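You operate a simulated robot arm through the tools that you are given. There is no shell and no other tool.

Carry out the task below with a simulated robot arm. There is one attempt and no reset: what you move stays moved.

## Task
Wind 15 m of green line on grey card 75 and lay it on the green work mat.
Fine: take the card off, then turn the dial back to 0.

It is judged by the outcome, as a careful person would: the job done as asked, and still so three seconds after it is handed in. It fails if anything else is knocked over, pushed out of place, dropped, spilled or broken.

## Robot
A 6-joint arm with a two-finger gripper, fixed in place. Base frame: the origin is at the foot of the arm, x ahead of it, y to its left, z up; the work surface is at about z = 900. Readings come in mm, degrees, newtons and seconds.
Its first joint turns from -166.0 to 166.0 degrees. Payload 2.45 kg.
The TCP is the grasp point between the finger pads, 20 mm short of the fingertips. In the tool frame z runs along the fingers and y along their closing line. Largest opening 140 mm; the body of the gripper starts 168 mm behind the TCP.
Orientation is that of the tool frame in the base frame, as a unit quaternion [x, y, z, w]. With the fingers straight down and closing along the base's y, the tool's x points along the base's -x, its y along +y and its z along -z.

## Interface
- The arm moves only by the tool send_rows. Its arguments are lists of equal length, an entry for each row: "linear": the shift along the tool's x, y, z in mm, a list of three; "angular": the turn, a rotation vector about the tool's x, y, z in degrees, a list of three; "claw": the gripper command, from -1 (shut) to 1 (fully open), values between in proportion. In form: {"linear": [[tx, ty, tz], ...], "angular": [[rx, ry, rz], ...], "claw": [claw, ...]}. A call has 1 to 20 rows; each row is the pose to reach, as a shift and turn from the pose commanded when the call began, along the tool's axes at that moment. Each row takes 0.2 s and may step no farther than 50 mm and 8.6 degrees from the row before; otherwise, or with a gripper value out of range, the whole call is refused. Where a pose cannot be reached the arm comes as near as it can. A force on the tool above 90 N (or 10 N above the force at the start of the call, whichever is more), or a blocked arm, ends the call early, and 0.2 s more pass. The fingers move at their own pace (about 45 mm/s each) and stop on an object; they squeeze with about 42 N. The grip force told is the motor's: it shows also when the fingers shut on nothing. Time passes only in rows, and 0.2 s behind the last, so rows that repeat a pose let the fingers close. The reply holds the time, the measured pose of the TCP, the force on the tool along the base axes, the opening and the grip force, in the units named above and with some noise, with the torque about the TCP (base axes, N m) and any sound that the robot's microphone picked up.
- Cameras (640 x 400 px; columns grow to the right, rows downward): "scene" is fixed at [42.5, -481.2, 1636.9]; the picture's right is [0.70, -0.72, 0.00], its down [-0.33, -0.32, -0.89] and it looks along [0.64, 0.62, -0.46] (base axes); focal length 320 px, centre (320, 200). "wrist" rides on the gripper at [78, 11, -209] in the tool frame; the picture's right is [-0.14, 0.99, 0.00], its down [-0.92, -0.13, -0.37] and it looks along [-0.36, -0.05, 0.93] (tool axes); focal length 280 px, centre (320, 200). There is no depth. A picture from a camera that has moved, and an enlarged one, comes with that camera's place and axes in the base frame and with its lens. The place of the scene camera against the robot may be out by one fixed shift of up to 25 mm in any direction.
- camera(camera): a new picture of that camera. The clock stands still meanwhile.
- close_up(camera, box): a new picture of the part [left, top, right, bottom] of that camera's present view, enlarged. The clock stands still meanwhile.
- sign_off(): hands the job in; it is judged then, once.

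Nothing tells you positions but the pictures and the camera data. Unless the task says otherwise, let go and move clear before handing in.

The tools are called after "Request:" by a JSON object that holds its "api" and its "payload". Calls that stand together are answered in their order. send_rows: Moves the arm, as the interface text tells. Its arguments: {"type":"object","properties":{"linear":{"type":"array","items":{"type":"array","items":{"type":"number"}}},"angular":{"type":"array","items":{"type":"array","items":{"type":"number"}}},"claw":{"type":"array","items":{"type":"number"}}},"required":["linear","angular","claw"]} The other tools are called the same way: camera (camera) takes a picture; close_up (camera, box) takes an enlarged picture of a part of a camera's view; sign_off () hands the job in.

At the start:

```text
t: 0.0
position: [765.0, -82.7, 1262.9]
orientation: [0.001, 1.0, 0.0, 0.001]
force: [0.5, -0.4, 1.0]
ft_torque: [0.01, 0.02, 0.01]
opening: 140.0
gripper_force: 0.0
```

scene: 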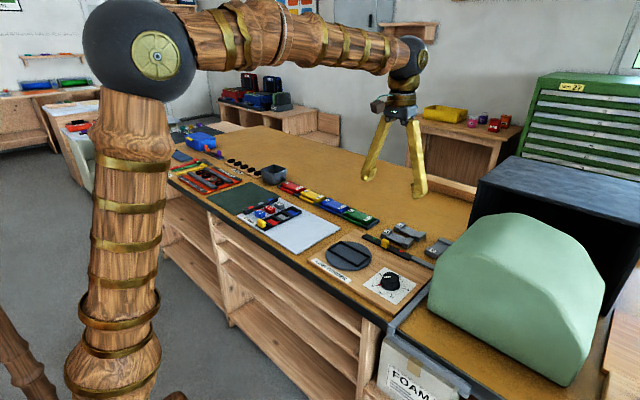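
wrist: 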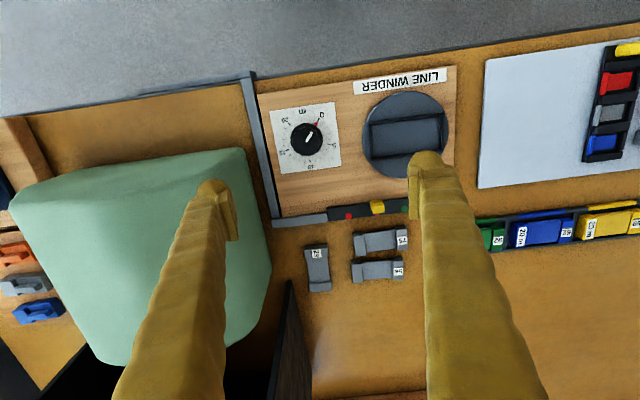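

I see a bench with a line winder (round turntable with a slot, and a dial), three grey cards near it, and colored parts. I'll take enlarged pictures first to read the labels.

Request:
{"api": "close_up", "payload": {"camera": "wrist", "box": [250, 60, 460, 190]}}

Request:
{"api": "close_up", "payload": {"camera": "wrist", "box": [290, 190, 450, 300]}}

Request:
{"api": "close_up", "payload": {"camera": "scene", "box": [300, 210, 460, 310]}}

Request:
{"api": "close_up", "payload": {"camera": "scene", "box": [160, 130, 380, 260]}}

```text
3.05 times, centred on (355, 125) of wrist
camera zoom: at [687.6, -70.5, 1472.4], right [0.14, 0.99, 0.0], down [0.92, -0.13, 0.37], along [0.36, -0.05, -0.93], focal length 854 px, centre (213, 429)
```

zoom: 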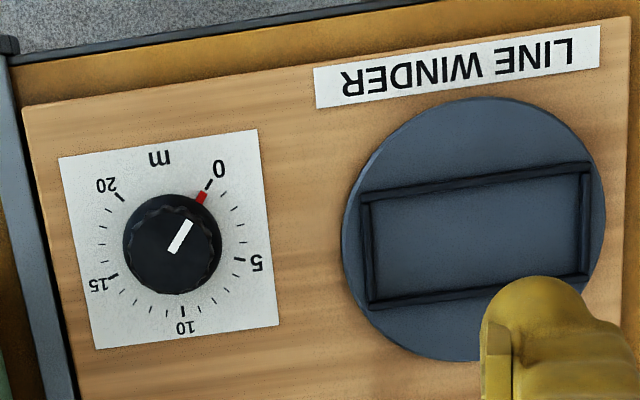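

```text
3.64 times, centred on (370, 245) of wrist
camera zoom: at [687.6, -70.5, 1472.4], right [0.14, 0.99, 0.0], down [0.92, -0.13, 0.37], along [0.36, -0.05, -0.93], focal length 1020 px, centre (138, 36)
```

zoom: 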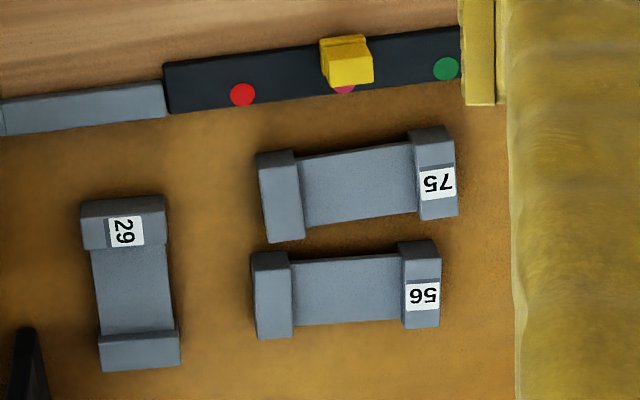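

```text
4.00 times, centred on (380, 260) of scene
camera zoom: at [42.5, -481.2, 1636.9], right [0.7, -0.72, 0.0], down [-0.33, -0.32, -0.89], along [0.64, 0.62, -0.46], focal length 1280 px, centre (80, -40)
```

zoom: 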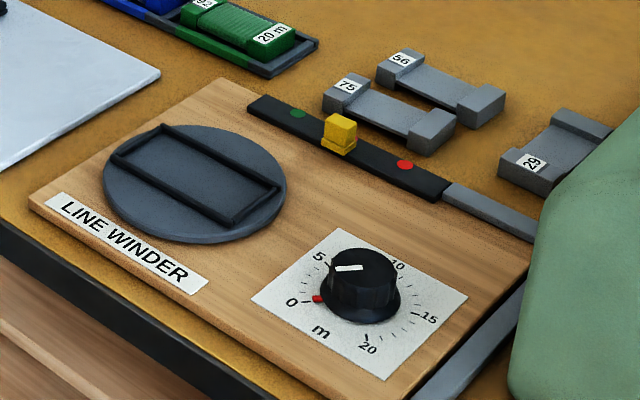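

```text
2.91 times, centred on (270, 195) of scene
camera zoom: at [42.5, -481.2, 1636.9], right [0.7, -0.72, 0.0], down [-0.33, -0.32, -0.89], along [0.64, 0.62, -0.46], focal length 931 px, centre (466, 214)
```

zoom: 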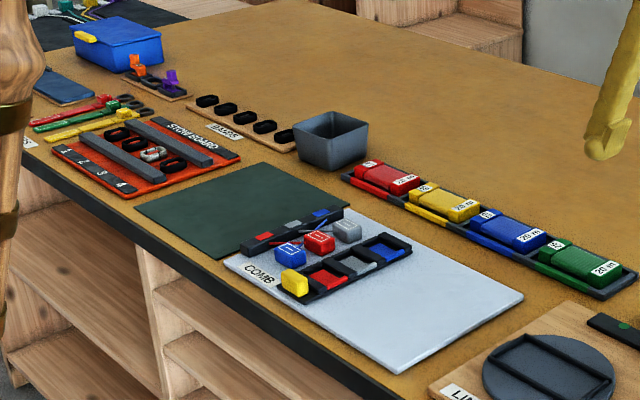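

The winder has a 0–20 m dial, a clamp slot on a turntable and a slider with coloured dots; card 75 is the grey one closest to the slider. I'll look more closely at the slider, the dial and the mats.

Request:
{"api": "close_up", "payload": {"camera": "wrist", "box": [320, 190, 420, 250]}}

Request:
{"api": "close_up", "payload": {"camera": "wrist", "box": [265, 95, 345, 180]}}

Request:
{"api": "close_up", "payload": {"camera": "scene", "box": [355, 225, 445, 275]}}

Request:
{"api": "close_up", "payload": {"camera": "scene", "box": [200, 175, 390, 290]}}

Request:
{"api": "close_up", "payload": {"camera": "wrist", "box": [440, 30, 640, 260]}}

```text
6.40 times, centred on (370, 220) of wrist
camera zoom: at [687.6, -70.5, 1472.4], right [0.14, 0.99, 0.0], down [0.92, -0.13, 0.37], along [0.36, -0.05, -0.93], focal length 1794 px, centre (0, 72)
```

zoom: 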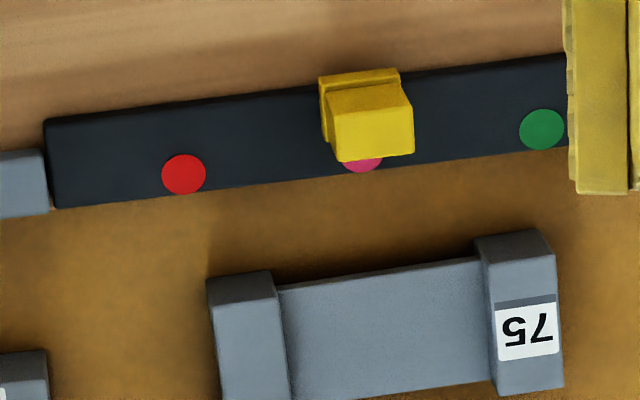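

```text
4.71 times, centred on (305, 138) of wrist
camera zoom: at [687.6, -70.5, 1472.4], right [0.14, 0.99, 0.0], down [0.92, -0.13, 0.37], along [0.36, -0.05, -0.93], focal length 1320 px, centre (391, 494)
```

zoom: 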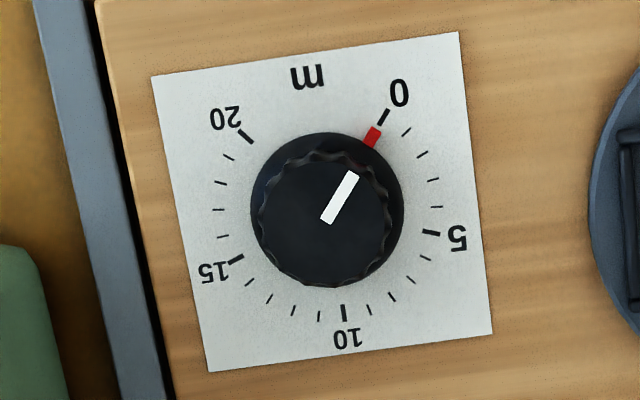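

```text
7.11 times, centred on (400, 250) of scene
camera zoom: at [42.5, -481.2, 1636.9], right [0.7, -0.72, 0.0], down [-0.33, -0.32, -0.89], along [0.64, 0.62, -0.46], focal length 2276 px, centre (-249, -156)
```

zoom: 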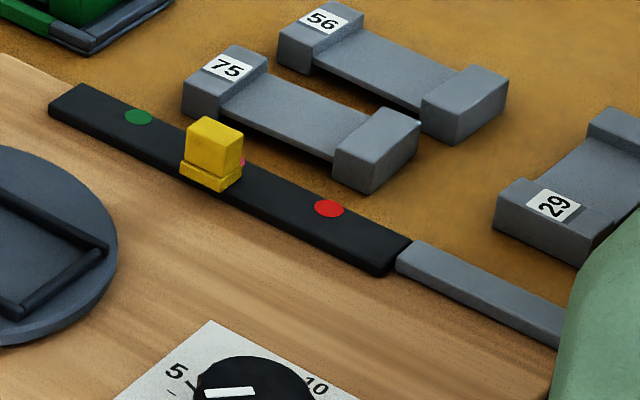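

```text
3.37 times, centred on (295, 232) of scene
camera zoom: at [42.5, -481.2, 1636.9], right [0.7, -0.72, 0.0], down [-0.33, -0.32, -0.89], along [0.64, 0.62, -0.46], focal length 1078 px, centre (404, 90)
```

zoom: 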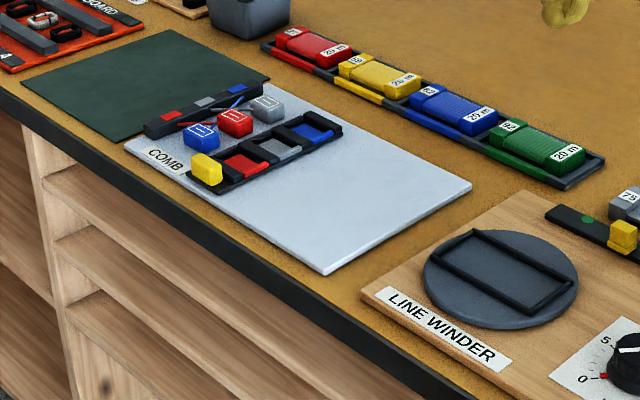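

```text
1.74 times, centred on (540, 145) of wrist
camera zoom: at [687.6, -70.5, 1472.4], right [0.14, 0.99, 0.0], down [0.92, -0.13, 0.37], along [0.36, -0.05, -0.93], focal length 488 px, centre (-63, 296)
```

zoom: 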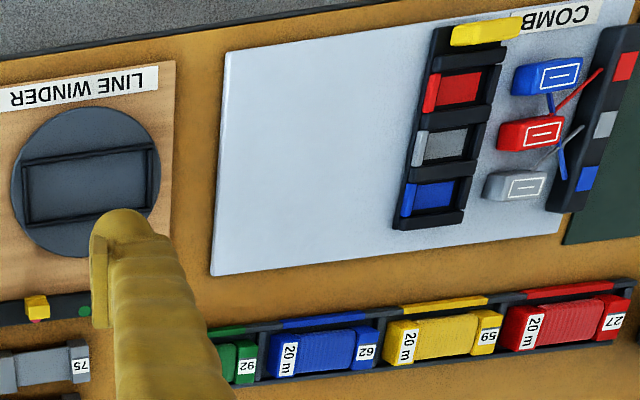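

The slider is a colour selector (red, pink, green) set at pink; card 75 I take to be near (1020, 25), the winder turntable near (788, 81), and the dial near (767, −106), at 0. I'll move over the card for a closer look and test the reach.

Request:
{"api": "send_rows", "payload": {"linear": [[-34, 17, 10], [-68, 34, 20], [-102, 51, 30], [-136, 68, 40], [-170, 85, 50], [-200, 105, 60], [-200, 105, 60]], "angular": [[0, 0, 0], [0, 0, 0], [0, 0, 0], [0, 0, 0], [0, 0, 0], [0, 0, 0], [0, 0, 0]], "claw": [1, 1, 1, 1, 1, 1, 1]}}

Request:
{"api": "camera", "payload": {"camera": "wrist"}}

```text
t: 1.6
position: [965.9, 21.3, 1202.4]
orientation: [0.001, 1.0, 0.0, 0.0]
force: [-0.2, -0.5, 0.3]
ft_torque: [0.01, -0.01, 0.02]
opening: 140.3
gripper_force: 0.0
```

```text
taken
camera wrist: at [888.0, 34.2, 1411.8], right [0.14, 0.99, 0.0], down [0.92, -0.13, 0.37], along [0.36, -0.05, -0.93], focal length 280 px, centre (320, 200)
```

wrist: 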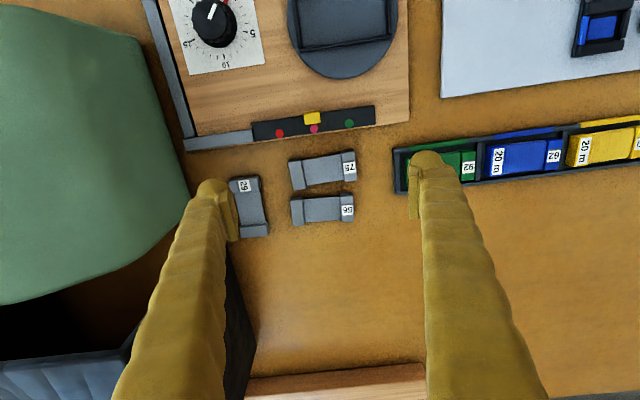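

The card is now nearly under the gripper. I'll enlarge it to measure it.

Request:
{"api": "close_up", "payload": {"camera": "wrist", "box": [270, 95, 400, 235]}}

Request:
{"api": "close_up", "payload": {"camera": "wrist", "box": [170, 0, 410, 150]}}

```text
2.86 times, centred on (335, 165) of wrist
camera zoom: at [888.0, 34.2, 1411.8], right [0.14, 0.99, 0.0], down [0.92, -0.13, 0.37], along [0.36, -0.05, -0.93], focal length 801 px, centre (277, 300)
```

zoom: 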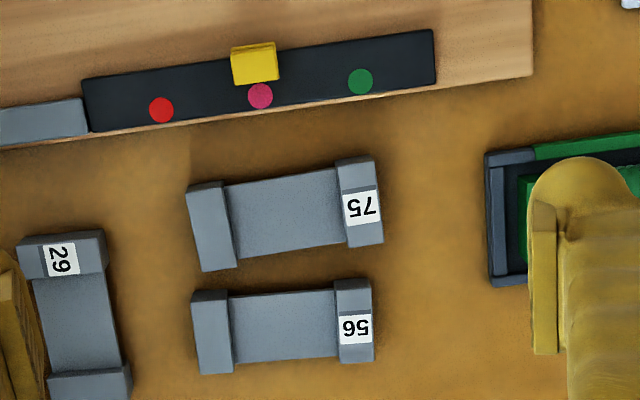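

```text
2.67 times, centred on (290, 75) of wrist
camera zoom: at [888.0, 34.2, 1411.8], right [0.14, 0.99, 0.0], down [0.92, -0.13, 0.37], along [0.36, -0.05, -0.93], focal length 748 px, centre (400, 533)
```

zoom: 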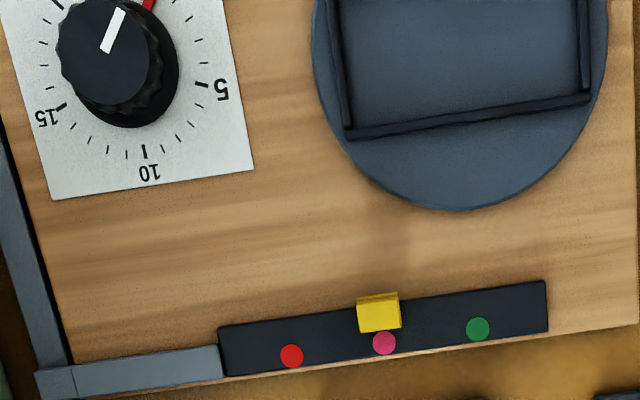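

Card 75 lies with its long axis along y, about 118 × 52 mm, centred near (1023, 21). The slider handle is at about (938, 15) on pink, with green at y≈75. I'll go down above the slider for a closer view.

Request:
{"api": "send_rows", "payload": {"linear": [[9, -2, 45], [18, -4, 90], [28, -6, 140], [28, -6, 140]], "angular": [[0, 0, 0], [0, 0, 0], [0, 0, 0], [0, 0, 0]], "claw": [1, 1, 0.2, 0.2]}}

Request:
{"api": "camera", "payload": {"camera": "wrist"}}

Request:
{"api": "camera", "payload": {"camera": "scene"}}

```text
refused: row 3 steps farther than a row can; nothing moved
```

```text
taken
camera wrist: at [888.0, 34.2, 1411.8], right [0.14, 0.99, 0.0], down [0.92, -0.13, 0.37], along [0.36, -0.05, -0.93], focal length 280 px, centre (320, 200)
```

wrist: 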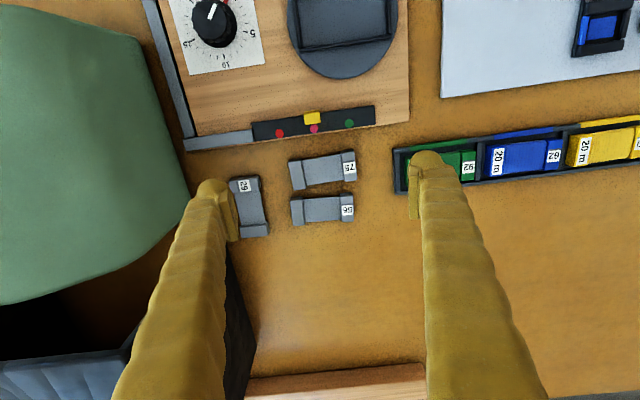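

```text
taken
```

scene: 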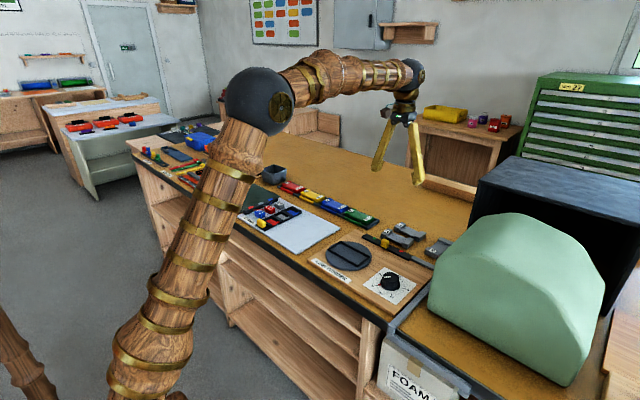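

A row stepped too far, so nothing moved. I'll repeat the descent with smaller steps, towards a point above the slider.

Request:
{"api": "send_rows", "payload": {"linear": [[7, -2, 35], [14, -3, 70], [21, -5, 105], [28, -6, 140], [28, -6, 140]], "angular": [[0, 0, 0], [0, 0, 0], [0, 0, 0], [0, 0, 0], [0, 0, 0]], "claw": [1, 1, 1, 1, 1]}}

Request:
{"api": "camera", "payload": {"camera": "wrist"}}

Request:
{"api": "close_up", "payload": {"camera": "wrist", "box": [230, 120, 430, 260]}}

```text
t: 2.8
position: [937.9, 17.6, 1062.1]
orientation: [0.0, 1.0, -0.001, 0.0]
force: [-0.4, 0.8, 1.0]
ft_torque: [0.0, -0.01, 0.01]
opening: 140.1
gripper_force: 0.1
```

```text
taken
camera wrist: at [860.3, 29.5, 1271.7], right [0.14, 0.99, 0.0], down [0.92, -0.13, 0.37], along [0.37, -0.05, -0.93], focal length 280 px, centre (320, 200)
```

wrist: 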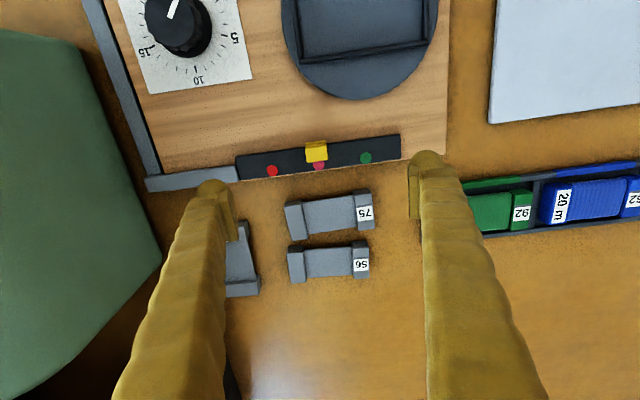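

```text
2.86 times, centred on (330, 190) of wrist
camera zoom: at [860.3, 29.5, 1271.7], right [0.14, 0.99, 0.0], down [0.92, -0.13, 0.37], along [0.37, -0.05, -0.93], focal length 801 px, centre (291, 229)
```

zoom: 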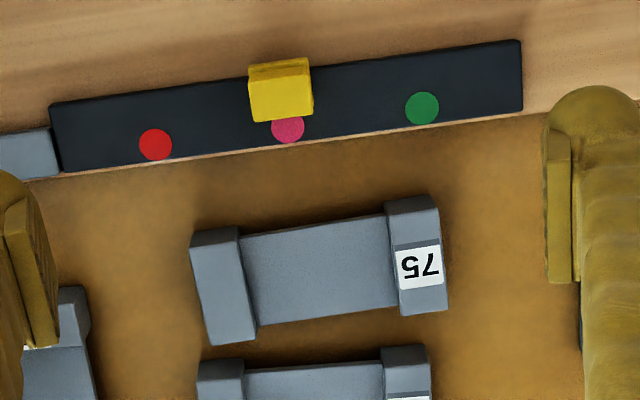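

The slider's bar top is at z≈924 and its handle spans about y 4–28, x 917–938, z up to about 943. I'll lower onto the handle with the fingers partly open and grip it across y.

Request:
{"api": "send_rows", "payload": {"linear": [[8, -2, 20], [8, -2, 50], [8, -2, 80], [8, -2, 95], [8, -2, 105], [8, -2, 112], [8, -2, 112]], "angular": [[0, 0, 0], [0, 0, 0], [0, 0, 0], [0, 0, 0], [0, 0, 0], [0, 0, 0], [0, 0, 0]], "claw": [0, 0, 0, 0, 0, 0, 0]}}

Request:
{"api": "camera", "payload": {"camera": "wrist"}}

Request:
{"api": "close_up", "payload": {"camera": "scene", "box": [330, 190, 450, 290]}}

```text
t: 4.4
position: [928.4, 15.7, 950.2]
orientation: [0.001, 1.0, 0.0, 0.0]
force: [-0.3, -0.9, -0.6]
ft_torque: [0.04, 0.0, 0.01]
opening: 70.0
gripper_force: 0.0
```

```text
taken
camera wrist: at [851.9, 27.2, 1160.2], right [0.14, 0.99, 0.0], down [0.92, -0.13, 0.37], along [0.36, -0.05, -0.93], focal length 280 px, centre (320, 200)
```

wrist: 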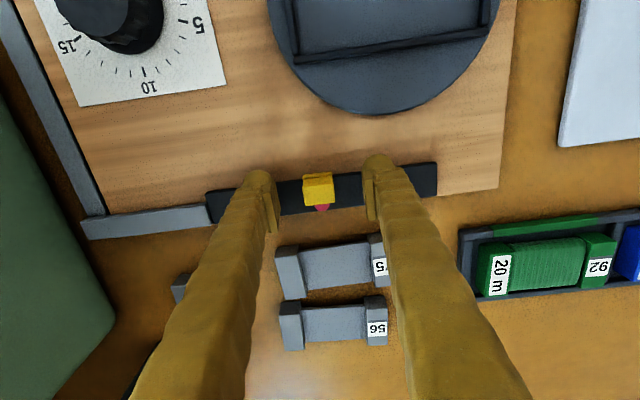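

```text
4.00 times, centred on (390, 240) of scene
camera zoom: at [42.5, -481.2, 1636.9], right [0.7, -0.72, 0.0], down [-0.33, -0.32, -0.89], along [0.64, 0.62, -0.46], focal length 1280 px, centre (40, 40)
```

zoom: 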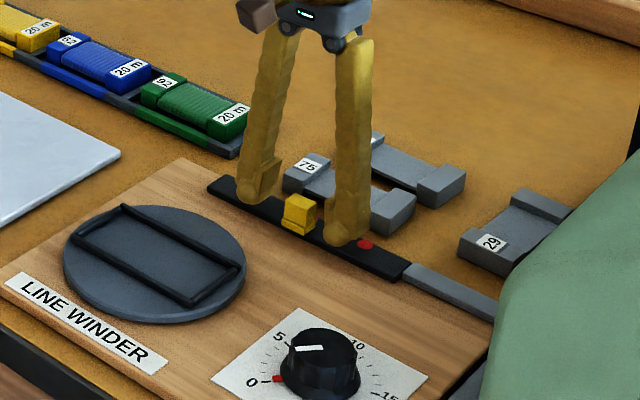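

The fingers straddle the handle just above the bar. I'll close on it and slide it towards green (+y by about 60 mm).

Request:
{"api": "send_rows", "payload": {"linear": [[0, 0, 0], [0, 0, 0], [0, 0, 0], [0, 0, 0], [0, 0, 0]], "angular": [[0, 0, 0], [0, 0, 0], [0, 0, 0], [0, 0, 0], [0, 0, 0]], "claw": [-1, -1, -1, -1, -1]}}

Request:
{"api": "close_up", "payload": {"camera": "wrist", "box": [230, 140, 430, 260]}}

```text
t: 5.6
position: [928.1, 14.8, 950.0]
orientation: [0.001, 1.0, 0.0, -0.001]
force: [0.3, -0.6, -2.1]
ft_torque: [0.02, -0.03, -0.02]
opening: 24.3
gripper_force: 45.3
```

```text
3.20 times, centred on (330, 200) of wrist
camera zoom: at [851.9, 27.2, 1160.2], right [0.14, 0.99, 0.0], down [0.92, -0.13, 0.37], along [0.36, -0.05, -0.93], focal length 897 px, centre (288, 200)
```

zoom: 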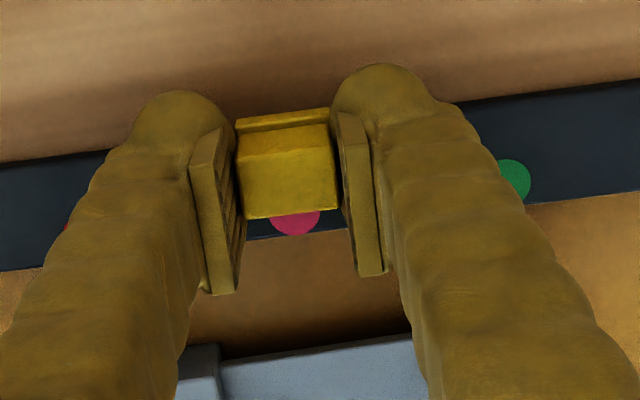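

The handle is gripped (24 mm). I'll slide it 59.5 mm to the green dot.

Request:
{"api": "send_rows", "payload": {"linear": [[0, 8, 0], [0, 16, 0], [0, 24, 0], [0, 32, 0], [0, 40, 0], [0, 48, 0], [0, 55, 0], [0, 59.5, 0], [0, 59.5, 0]], "angular": [[0, 0, 0], [0, 0, 0], [0, 0, 0], [0, 0, 0], [0, 0, 0], [0, 0, 0], [0, 0, 0], [0, 0, 0], [0, 0, 0]], "claw": [-1, -1, -1, -1, -1, -1, -1, -1, -1]}}

Request:
{"api": "camera", "payload": {"camera": "wrist"}}

Request:
{"api": "close_up", "payload": {"camera": "wrist", "box": [230, 140, 430, 260]}}

```text
t: 7.6
position: [928.8, 73.6, 950.8]
orientation: [0.0, 1.0, 0.001, 0.0]
force: [-0.3, 1.5, 10.7]
ft_torque: [0.02, 0.02, 0.02]
opening: 23.7
gripper_force: 45.0
```

```text
taken
camera wrist: at [852.0, 85.9, 1160.2], right [0.14, 0.99, 0.0], down [0.92, -0.13, 0.37], along [0.36, -0.05, -0.93], focal length 280 px, centre (320, 200)
```

wrist: 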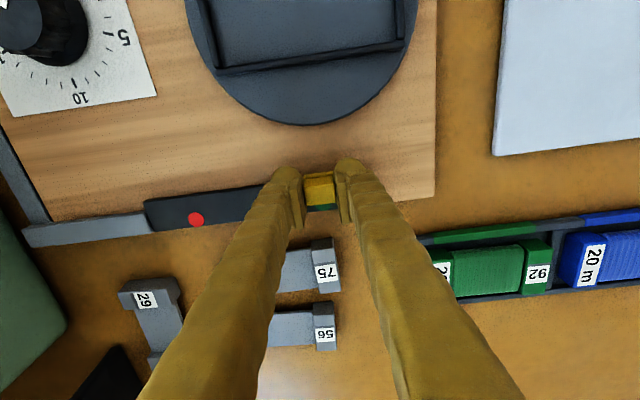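

```text
3.20 times, centred on (330, 200) of wrist
camera zoom: at [852.0, 85.9, 1160.2], right [0.14, 0.99, 0.0], down [0.92, -0.13, 0.37], along [0.36, -0.05, -0.93], focal length 897 px, centre (288, 200)
```

zoom: 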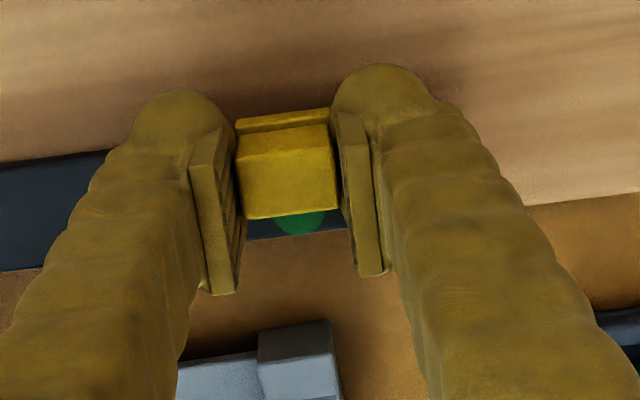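

The handle is at the green dot, about 1 mm short of matching how it sat on pink. I'll nudge it on by 1.2 mm, release and rise.

Request:
{"api": "send_rows", "payload": {"linear": [[0, 1.2, 0], [0, 1.2, 0], [0, 1.2, 0], [0, 1.2, 0], [0, 1.2, -20], [0, 1.2, -60], [0, 1.2, -100], [0, 1.2, -100]], "angular": [[0, 0, 0], [0, 0, 0], [0, 0, 0], [0, 0, 0], [0, 0, 0], [0, 0, 0], [0, 0, 0], [0, 0, 0]], "claw": [-1, -1, -0.3, -0.3, -0.3, -0.3, 0, 1]}}

Request:
{"api": "close_up", "payload": {"camera": "wrist", "box": [180, 100, 440, 270]}}

Request:
{"api": "close_up", "payload": {"camera": "scene", "box": [300, 190, 460, 310]}}

```text
t: 9.4
position: [928.3, 75.0, 1051.2]
orientation: [0.001, 1.0, 0.0, 0.0]
force: [-0.4, 0.0, 0.3]
ft_torque: [0.0, -0.02, -0.01]
opening: 100.2
gripper_force: 0.1
```

```text
2.35 times, centred on (310, 185) of wrist
camera zoom: at [851.6, 86.7, 1260.9], right [0.14, 0.99, 0.0], down [0.92, -0.13, 0.37], along [0.36, -0.05, -0.93], focal length 660 px, centre (344, 235)
```

zoom: 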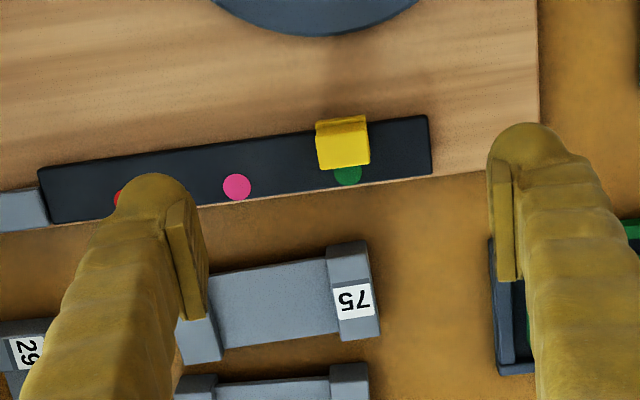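

```text
3.33 times, centred on (380, 250) of scene
camera zoom: at [42.5, -481.2, 1636.9], right [0.7, -0.72, 0.0], down [-0.33, -0.32, -0.89], along [0.64, 0.62, -0.46], focal length 1067 px, centre (120, 33)
```

zoom: 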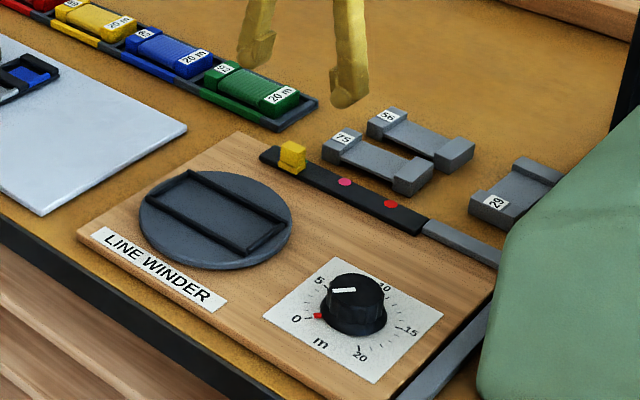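

The handle sits at green. Next I'll check whether the arm reaches card 75 (about 1023, 21) with the tool straight down, stopping well above it.

Request:
{"api": "send_rows", "payload": {"linear": [[-30, -18, 10], [-60, -36, 20], [-80, -48, 35], [-95, -53.5, 51], [-95, -53.5, 51]], "angular": [[0, 0, 0], [0, 0, 0], [0, 0, 0], [0, 0, 0], [0, 0, 0]], "claw": [1, 1, 1, 1, 1]}}

Request:
{"api": "camera", "payload": {"camera": "wrist"}}

Request:
{"api": "close_up", "payload": {"camera": "wrist", "box": [200, 110, 440, 270]}}

```text
t: 10.6
position: [1022.7, 21.9, 998.2]
orientation: [0.0, 1.0, 0.0, -0.001]
force: [0.9, -0.3, -0.2]
ft_torque: [-0.01, 0.01, 0.0]
opening: 140.0
gripper_force: 0.1
```

```text
taken
camera wrist: at [945.7, 33.6, 1208.0], right [0.14, 0.99, 0.0], down [0.92, -0.13, 0.37], along [0.36, -0.05, -0.93], focal length 280 px, centre (320, 200)
```

wrist: 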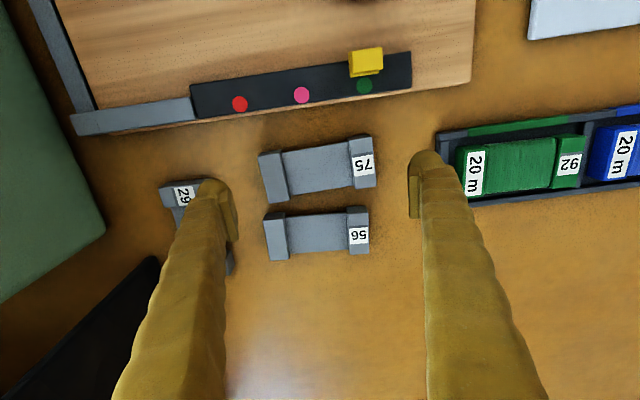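

```text
2.50 times, centred on (320, 190) of wrist
camera zoom: at [945.7, 33.6, 1208.0], right [0.14, 0.99, 0.0], down [0.92, -0.13, 0.37], along [0.36, -0.05, -0.93], focal length 701 px, centre (320, 225)
```

zoom: 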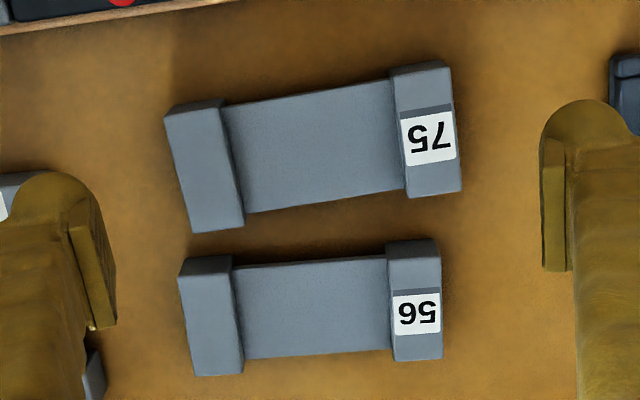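

The arm reaches the card upright. It is centred near (1024.5, 20.6), top at z≈923, turned about 2°; I'll lower the open fingers past both ends and grip the end blocks.

Request:
{"api": "send_rows", "payload": {"linear": [[-1.5, -1, 15], [-1.5, -1, 30], [-1.5, -1, 45], [-1.5, -1, 56], [-1.5, -1, 65], [-1.5, -1, 65]], "angular": [[0, 0, -2], [0, 0, -2], [0, 0, -2], [0, 0, -2], [0, 0, -2], [0, 0, -2]], "claw": [1, 1, 1, 1, 1, 1]}}

Request:
{"api": "camera", "payload": {"camera": "wrist"}}

Request:
{"api": "close_up", "payload": {"camera": "scene", "box": [340, 170, 480, 270]}}

```text
t: 12.0
position: [1025.0, 19.8, 934.8]
orientation: [-0.016, 1.0, 0.0, 0.0]
force: [-0.1, -0.8, 0.2]
ft_torque: [0.0, 0.01, -0.01]
opening: 139.8
gripper_force: 0.0
```

```text
taken
camera wrist: at [947.4, 29.8, 1144.6], right [0.1, 0.99, 0.0], down [0.92, -0.1, 0.37], along [0.37, -0.04, -0.93], focal length 280 px, centre (320, 200)
```

wrist: 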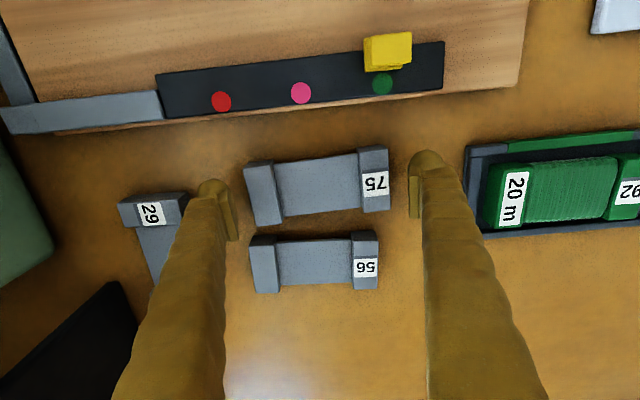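

```text
4.00 times, centred on (410, 220) of scene
camera zoom: at [42.5, -481.2, 1636.9], right [0.7, -0.72, 0.0], down [-0.33, -0.32, -0.89], along [0.64, 0.62, -0.46], focal length 1280 px, centre (-40, 120)
```

zoom: 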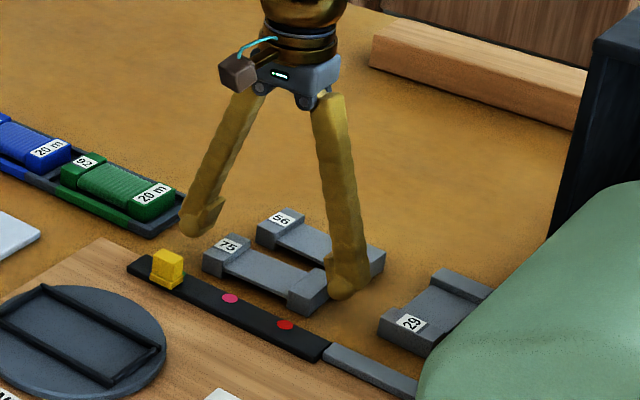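

The fingers sit beyond both ends and clear of card 29 and the tray. I'll close on the card.

Request:
{"api": "send_rows", "payload": {"linear": [[0, 0, 1.5], [0, 0, 1.5], [0, 0, 1.5], [0, 0, 1.5], [0, 0, 1.5]], "angular": [[0, 0, 0], [0, 0, 0], [0, 0, 0], [0, 0, 0], [0, 0, 0]], "claw": [1, -1, -1, -1, -1]}}

Request:
{"api": "close_up", "payload": {"camera": "wrist", "box": [200, 100, 440, 260]}}

Request:
{"api": "close_up", "payload": {"camera": "scene", "box": [370, 210, 440, 260]}}

```text
t: 13.2
position: [1024.9, 21.3, 939.1]
orientation: [-0.017, 1.0, 0.001, 0.004]
force: [0.7, 1.2, 77.9]
ft_torque: [0.0, 0.06, 0.02]
opening: 81.3
gripper_force: 22.9
```

```text
2.50 times, centred on (320, 180) of wrist
camera zoom: at [946.6, 30.0, 1148.4], right [0.1, 0.99, 0.0], down [0.92, -0.1, 0.38], along [0.37, -0.04, -0.93], focal length 701 px, centre (320, 250)
```

zoom: 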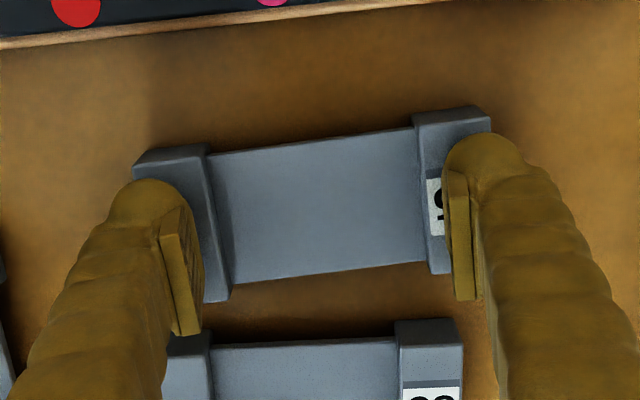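

```text
8.00 times, centred on (405, 235) of scene
camera zoom: at [42.5, -481.2, 1636.9], right [0.7, -0.72, 0.0], down [-0.33, -0.32, -0.89], along [0.64, 0.62, -0.46], focal length 2560 px, centre (-360, -80)
```

zoom: 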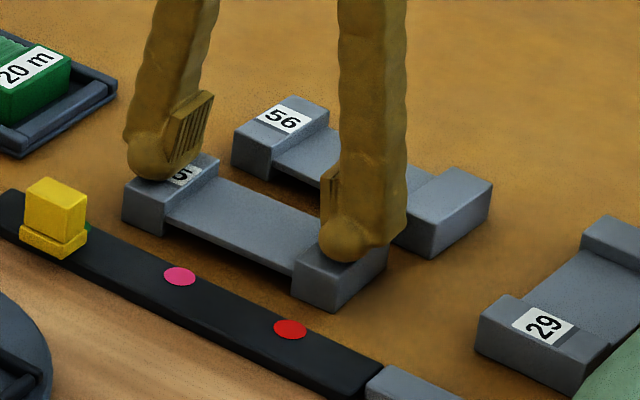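

The fingertips rode up over the end blocks instead of gripping, so the card top is lower than I took it, at about z≈919. I'll lift off first, reopen and look.

Request:
{"api": "send_rows", "payload": {"linear": [[0, 0, -8], [0, 0, -20], [0, 0, -35], [0, 0, -35], [0, 0, -35], [0, 0, -35]], "angular": [[0, 0, 0], [0, 0, 0], [0, 0, 0], [0, 0, 0], [0, 0, 0], [0, 0, 0]], "claw": [0.16, 0.16, 1, 1, 1, 1]}}

Request:
{"api": "close_up", "payload": {"camera": "wrist", "box": [200, 100, 440, 260]}}

Request:
{"api": "close_up", "payload": {"camera": "scene", "box": [370, 210, 440, 260]}}

```text
t: 14.6
position: [1025.9, 21.0, 968.2]
orientation: [-0.017, 1.0, 0.0, 0.001]
force: [-0.4, -0.6, 0.1]
ft_torque: [0.02, -0.03, 0.01]
opening: 140.3
gripper_force: 0.1
```

```text
2.50 times, centred on (320, 180) of wrist
camera zoom: at [947.6, 29.3, 1177.8], right [0.1, 0.99, 0.0], down [0.92, -0.1, 0.37], along [0.37, -0.04, -0.93], focal length 701 px, centre (320, 250)
```

zoom: 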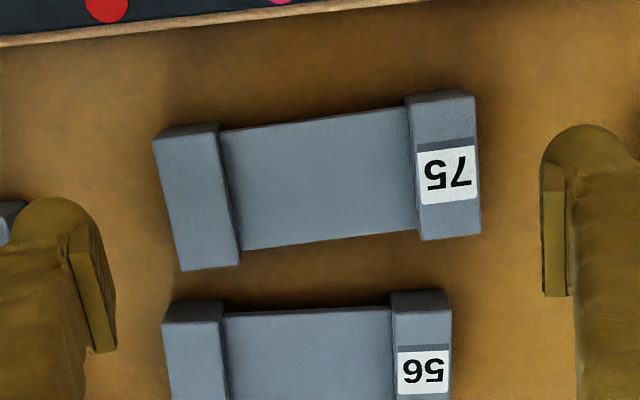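

```text
8.00 times, centred on (405, 235) of scene
camera zoom: at [42.5, -481.2, 1636.9], right [0.7, -0.72, 0.0], down [-0.33, -0.32, -0.89], along [0.64, 0.62, -0.46], focal length 2560 px, centre (-360, -80)
```

zoom: 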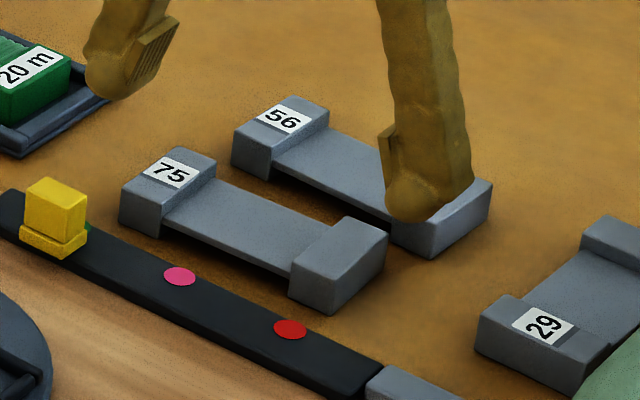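

Card 75 has hardly moved. The rounded tips need a deeper grip, so before retrying I'll measure the winder frame height from close above it.

Request:
{"api": "send_rows", "payload": {"linear": [[0, 0, -40], [0, 0, -82], [38, 11, -82], [76, 22, -82], [114, 33, -82], [152, 44, -82], [190, 55, -82], [228.8, 67, -82], [228.8, 67, -82]], "angular": [[0, 0, 0], [0, 0, 0], [0, 0, 0], [0, 0, 0], [0, 0, 0], [0, 0, 0.7], [0, 0, 1.4], [0, 0, 2], [0, 0, 2]], "claw": [1, 1, 1, 1, 1, 1, 1, 1, 1]}}

Request:
{"api": "camera", "payload": {"camera": "wrist"}}

Request:
{"api": "close_up", "payload": {"camera": "wrist", "box": [210, 110, 430, 260]}}

Request:
{"api": "close_up", "payload": {"camera": "scene", "box": [310, 220, 390, 280]}}

```text
t: 16.6
position: [793.7, 77.9, 1051.9]
orientation: [0.001, 1.0, 0.0, 0.0]
force: [-0.3, 0.1, -0.6]
ft_torque: [0.0, -0.02, 0.0]
opening: 139.7
gripper_force: 0.0
```

```text
taken
camera wrist: at [716.3, 89.6, 1260.7], right [0.14, 0.99, 0.0], down [0.92, -0.13, 0.37], along [0.37, -0.05, -0.93], focal length 280 px, centre (320, 200)
```

wrist: 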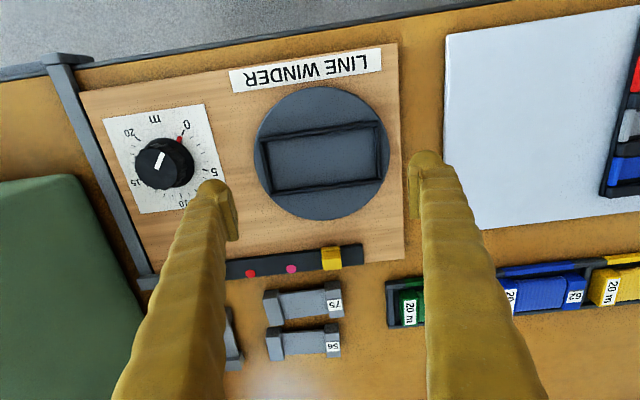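

```text
2.67 times, centred on (320, 185) of wrist
camera zoom: at [716.3, 89.6, 1260.7], right [0.14, 0.99, 0.0], down [0.92, -0.13, 0.37], along [0.37, -0.05, -0.93], focal length 748 px, centre (320, 240)
```

zoom: 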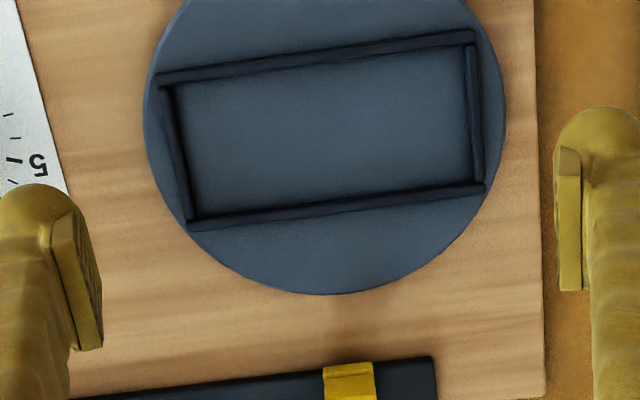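

```text
6.67 times, centred on (350, 250) of scene
camera zoom: at [42.5, -481.2, 1636.9], right [0.7, -0.72, 0.0], down [-0.33, -0.32, -0.89], along [0.64, 0.62, -0.46], focal length 2134 px, centre (120, -133)
```

zoom: 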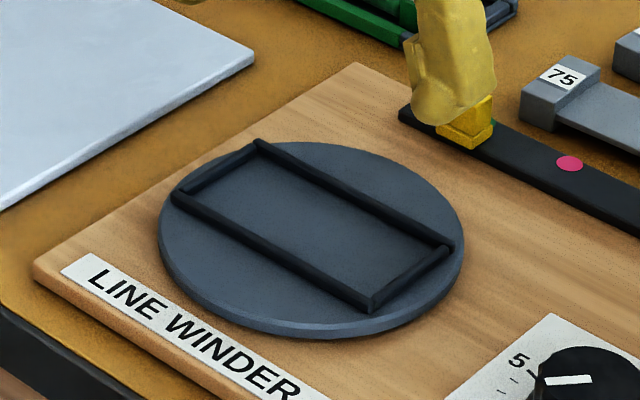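

The frame is low (top ≈ 926, disc ≈ 919), centred near (796, 81), so a 12 mm deep grip on the card ends will still clear it. I'll go back to card 75 and grip deeper.

Request:
{"api": "send_rows", "payload": {"linear": [[-40, -10, 0], [-80, -20, 0], [-120, -30, 0], [-160, -40, 0], [-200, -50, 0], [-231, -56, 0], [-231, -56, 40], [-231, -56, 80], [-231, -56, 105], [-231, -56, 118], [-231, -56, 124], [-231, -56, 124]], "angular": [[0, 0, 0], [0, 0, -0.5], [0, 0, -1], [0, 0, -1.5], [0, 0, -2], [0, 0, -2.3], [0, 0, -2.3], [0, 0, -2.3], [0, 0, -2.3], [0, 0, -2.3], [0, 0, -2.3], [0, 0, -2.3]], "claw": [1, 1, 1, 1, 1, 1, 1, 1, 1, 1, 1, 1]}}

Request:
{"api": "close_up", "payload": {"camera": "wrist", "box": [200, 100, 440, 260]}}

Request:
{"api": "close_up", "payload": {"camera": "scene", "box": [350, 190, 450, 260]}}

```text
t: 19.2
position: [1026.5, 24.8, 925.5]
orientation: [-0.019, 1.0, 0.0, 0.0]
force: [0.7, 0.5, -0.8]
ft_torque: [-0.02, -0.01, 0.0]
opening: 139.9
gripper_force: 0.1
```

```text
2.50 times, centred on (320, 180) of wrist
camera zoom: at [948.3, 33.1, 1135.9], right [0.1, 1.0, 0.0], down [0.93, -0.09, 0.37], along [0.37, -0.04, -0.93], focal length 701 px, centre (320, 250)
```

zoom: 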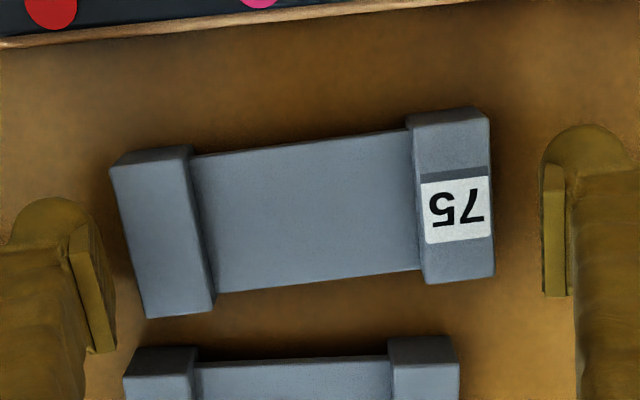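

```text
5.71 times, centred on (400, 225) of scene
camera zoom: at [42.5, -481.2, 1636.9], right [0.7, -0.72, 0.0], down [-0.33, -0.32, -0.89], along [0.64, 0.62, -0.46], focal length 1829 px, centre (-137, 57)
```

zoom: 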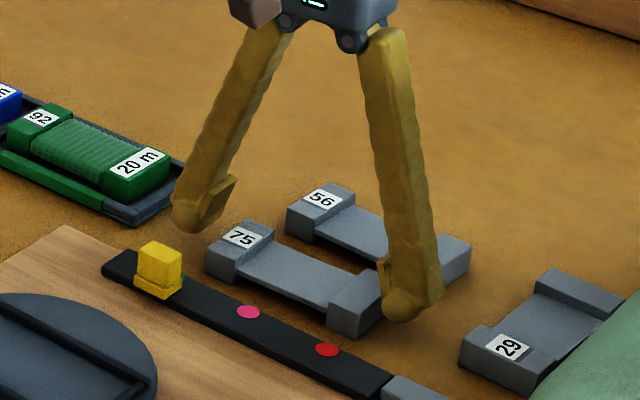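

The fingers straddle the card about 3 mm off-centre. I'll correct that, set the height to 927.5 and close.

Request:
{"api": "send_rows", "payload": {"linear": [[1.5, -2.8, -2], [1.5, -2.8, -2], [1.5, -2.8, -2], [1.5, -2.8, -2], [1.5, -2.8, -2], [1.5, -2.8, -2]], "angular": [[0, 0, 0], [0, 0, 0], [0, 0, 0], [0, 0, 0], [0, 0, 0], [0, 0, 0]], "claw": [1, 0.85, 0.78, 0.72, 0.5, 0.4]}}

Request:
{"api": "close_up", "payload": {"camera": "wrist", "box": [200, 100, 440, 260]}}

```text
t: 20.6
position: [1025.5, 21.0, 936.2]
orientation: [-0.019, 1.0, -0.001, 0.004]
force: [-4.9, -2.4, 91.2]
ft_torque: [-0.31, 0.38, -0.01]
opening: 104.9
gripper_force: 28.4
```

```text
2.50 times, centred on (320, 180) of wrist
camera zoom: at [946.1, 30.0, 1145.1], right [0.1, 1.0, 0.0], down [0.92, -0.09, 0.38], along [0.38, -0.04, -0.93], focal length 701 px, centre (320, 250)
```

zoom: 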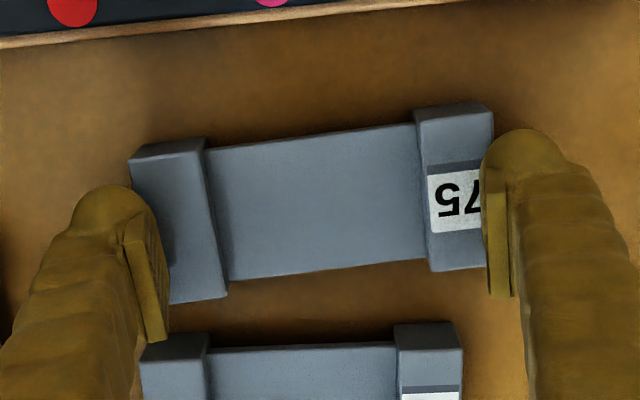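

The tips slipped over again, so something about the finger shape at wide openings matters. I'll lift off, open up and inspect the pads closely.

Request:
{"api": "send_rows", "payload": {"linear": [[0, 0, -10], [0, 0, -25], [0, 0, -45], [0, 0, -60], [0, 0, -60], [0, 0, -60]], "angular": [[0, 0, 0], [0, 0, 0], [0, 0, 0], [0, 0, 0], [0, 0, 0], [0, 0, 0]], "claw": [0.5, 0.5, 1, 1, 1, 1]}}

Request:
{"api": "close_up", "payload": {"camera": "scene", "box": [375, 175, 455, 245]}}

Request:
{"api": "camera", "payload": {"camera": "wrist"}}

Request:
{"api": "close_up", "payload": {"camera": "wrist", "box": [200, 100, 440, 260]}}

```text
t: 22.0
position: [1024.2, 20.6, 989.0]
orientation: [-0.019, 1.0, 0.0, 0.0]
force: [0.0, 0.0, -0.4]
ft_torque: [0.01, 0.04, 0.02]
opening: 139.9
gripper_force: 0.1
```

```text
5.71 times, centred on (415, 210) of scene
camera zoom: at [42.5, -481.2, 1636.9], right [0.7, -0.72, 0.0], down [-0.33, -0.32, -0.89], along [0.64, 0.62, -0.46], focal length 1829 px, centre (-223, 143)
```

zoom: 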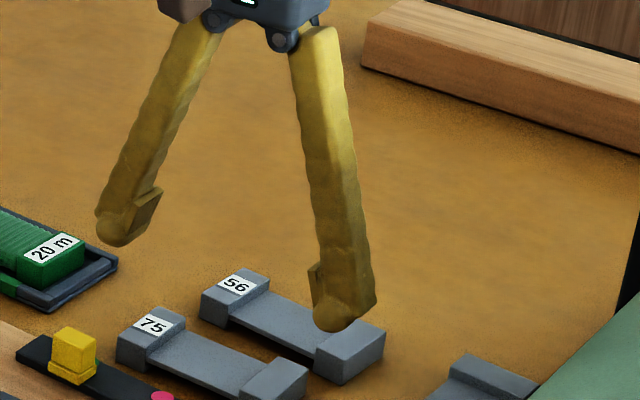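

```text
taken
camera wrist: at [946.3, 28.9, 1198.7], right [0.1, 1.0, 0.0], down [0.93, -0.09, 0.37], along [0.37, -0.04, -0.93], focal length 280 px, centre (320, 200)
```

wrist: 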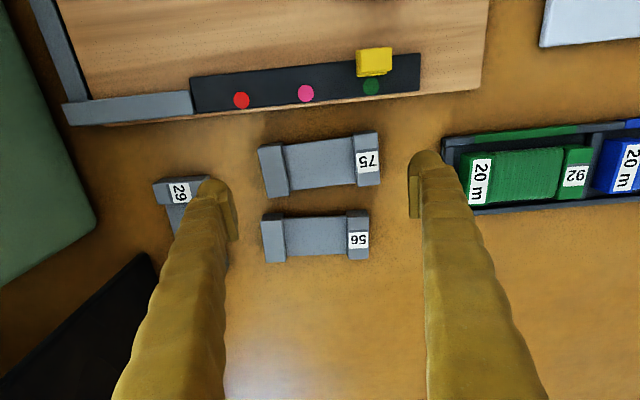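

```text
2.50 times, centred on (320, 180) of wrist
camera zoom: at [946.3, 28.9, 1198.7], right [0.1, 1.0, 0.0], down [0.93, -0.09, 0.37], along [0.37, -0.04, -0.93], focal length 701 px, centre (320, 250)
```

zoom: 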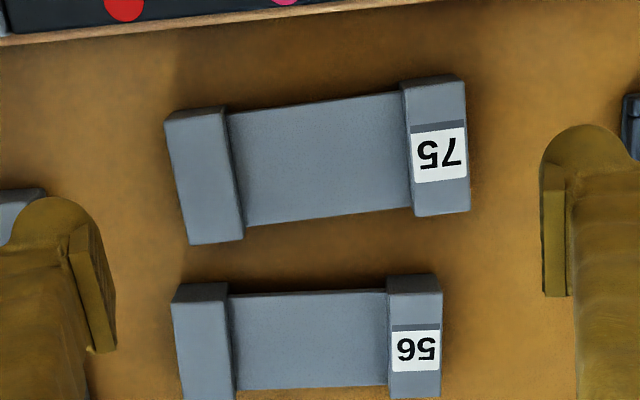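

The fingers pivot, so the pads splay at wide openings and a lengthwise grip slips. The card now lies at about (1019, 22). I'll turn the gripper a quarter so that it closes across the card's 50 mm width instead.

Request:
{"api": "send_rows", "payload": {"linear": [[1, 0, -5], [2, 0.5, -10], [3, 1, -10], [4, 1, -10], [5, 1.6, -10], [5.5, 1.6, -10], [5.5, 1.6, -10], [5.5, 1.6, -10], [5.5, 1.6, -10], [5.5, 1.6, -10], [5.5, 1.6, -10], [5.5, 1.6, -10]], "angular": [[0, 0, 8.3], [0, 0, 16.6], [0, 0, 24.9], [0, 0, 33.2], [0, 0, 41.5], [0, 0, 49.8], [0, 0, 58.1], [0, 0, 66.4], [0, 0, 74.7], [0, 0, 83], [0, 0, 91.2], [0, 0, 91.2]], "claw": [1, 0.5, 0, -0.03, -0.03, -0.03, -0.03, -0.03, -0.03, -0.03, -0.03, -0.03]}}

Request:
{"api": "camera", "payload": {"camera": "wrist"}}

Request:
{"api": "close_up", "payload": {"camera": "wrist", "box": [220, 100, 420, 260]}}

Request:
{"api": "close_up", "payload": {"camera": "scene", "box": [365, 165, 455, 255]}}

```text
t: 24.6
position: [1019.1, 21.5, 999.0]
orientation: [0.701, 0.713, 0.001, -0.001]
force: [0.2, 0.3, 0.6]
ft_torque: [0.02, -0.01, -0.03]
opening: 67.7
gripper_force: 0.0
```

```text
taken
camera wrist: at [1029.3, 101.0, 1207.9], right [0.99, -0.12, 0.0], down [-0.11, -0.92, 0.37], along [-0.04, -0.37, -0.93], focal length 280 px, centre (320, 200)
```

wrist: 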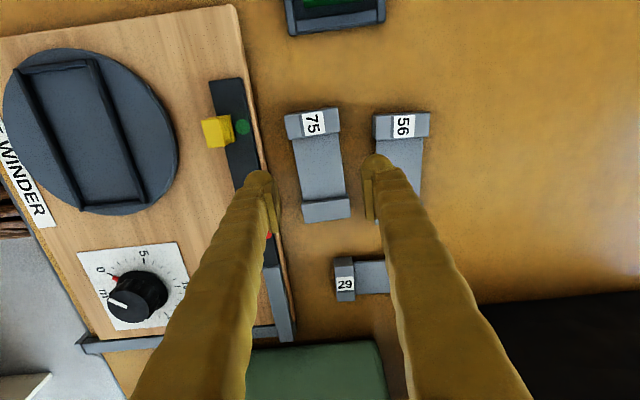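

```text
2.50 times, centred on (320, 180) of wrist
camera zoom: at [1029.3, 101.0, 1207.9], right [0.99, -0.12, 0.0], down [-0.11, -0.92, 0.37], along [-0.04, -0.37, -0.93], focal length 701 px, centre (320, 250)
```

zoom: 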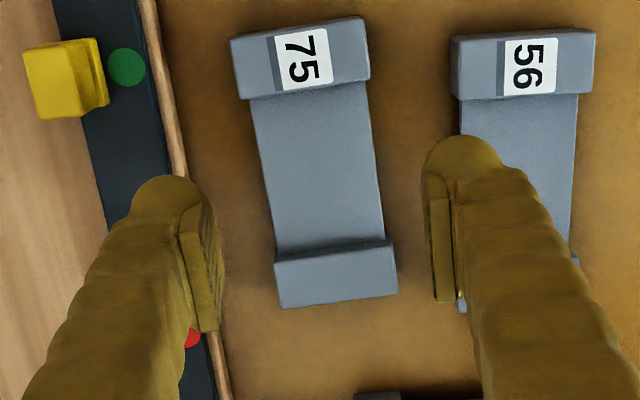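

```text
4.44 times, centred on (410, 210) of scene
camera zoom: at [42.5, -481.2, 1636.9], right [0.7, -0.72, 0.0], down [-0.33, -0.32, -0.89], along [0.64, 0.62, -0.46], focal length 1422 px, centre (-80, 156)
```

zoom: 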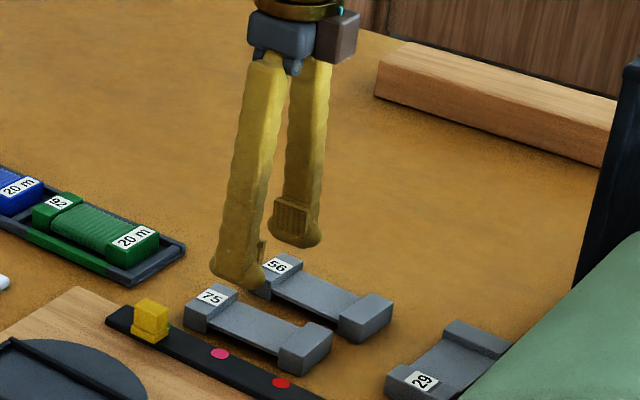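

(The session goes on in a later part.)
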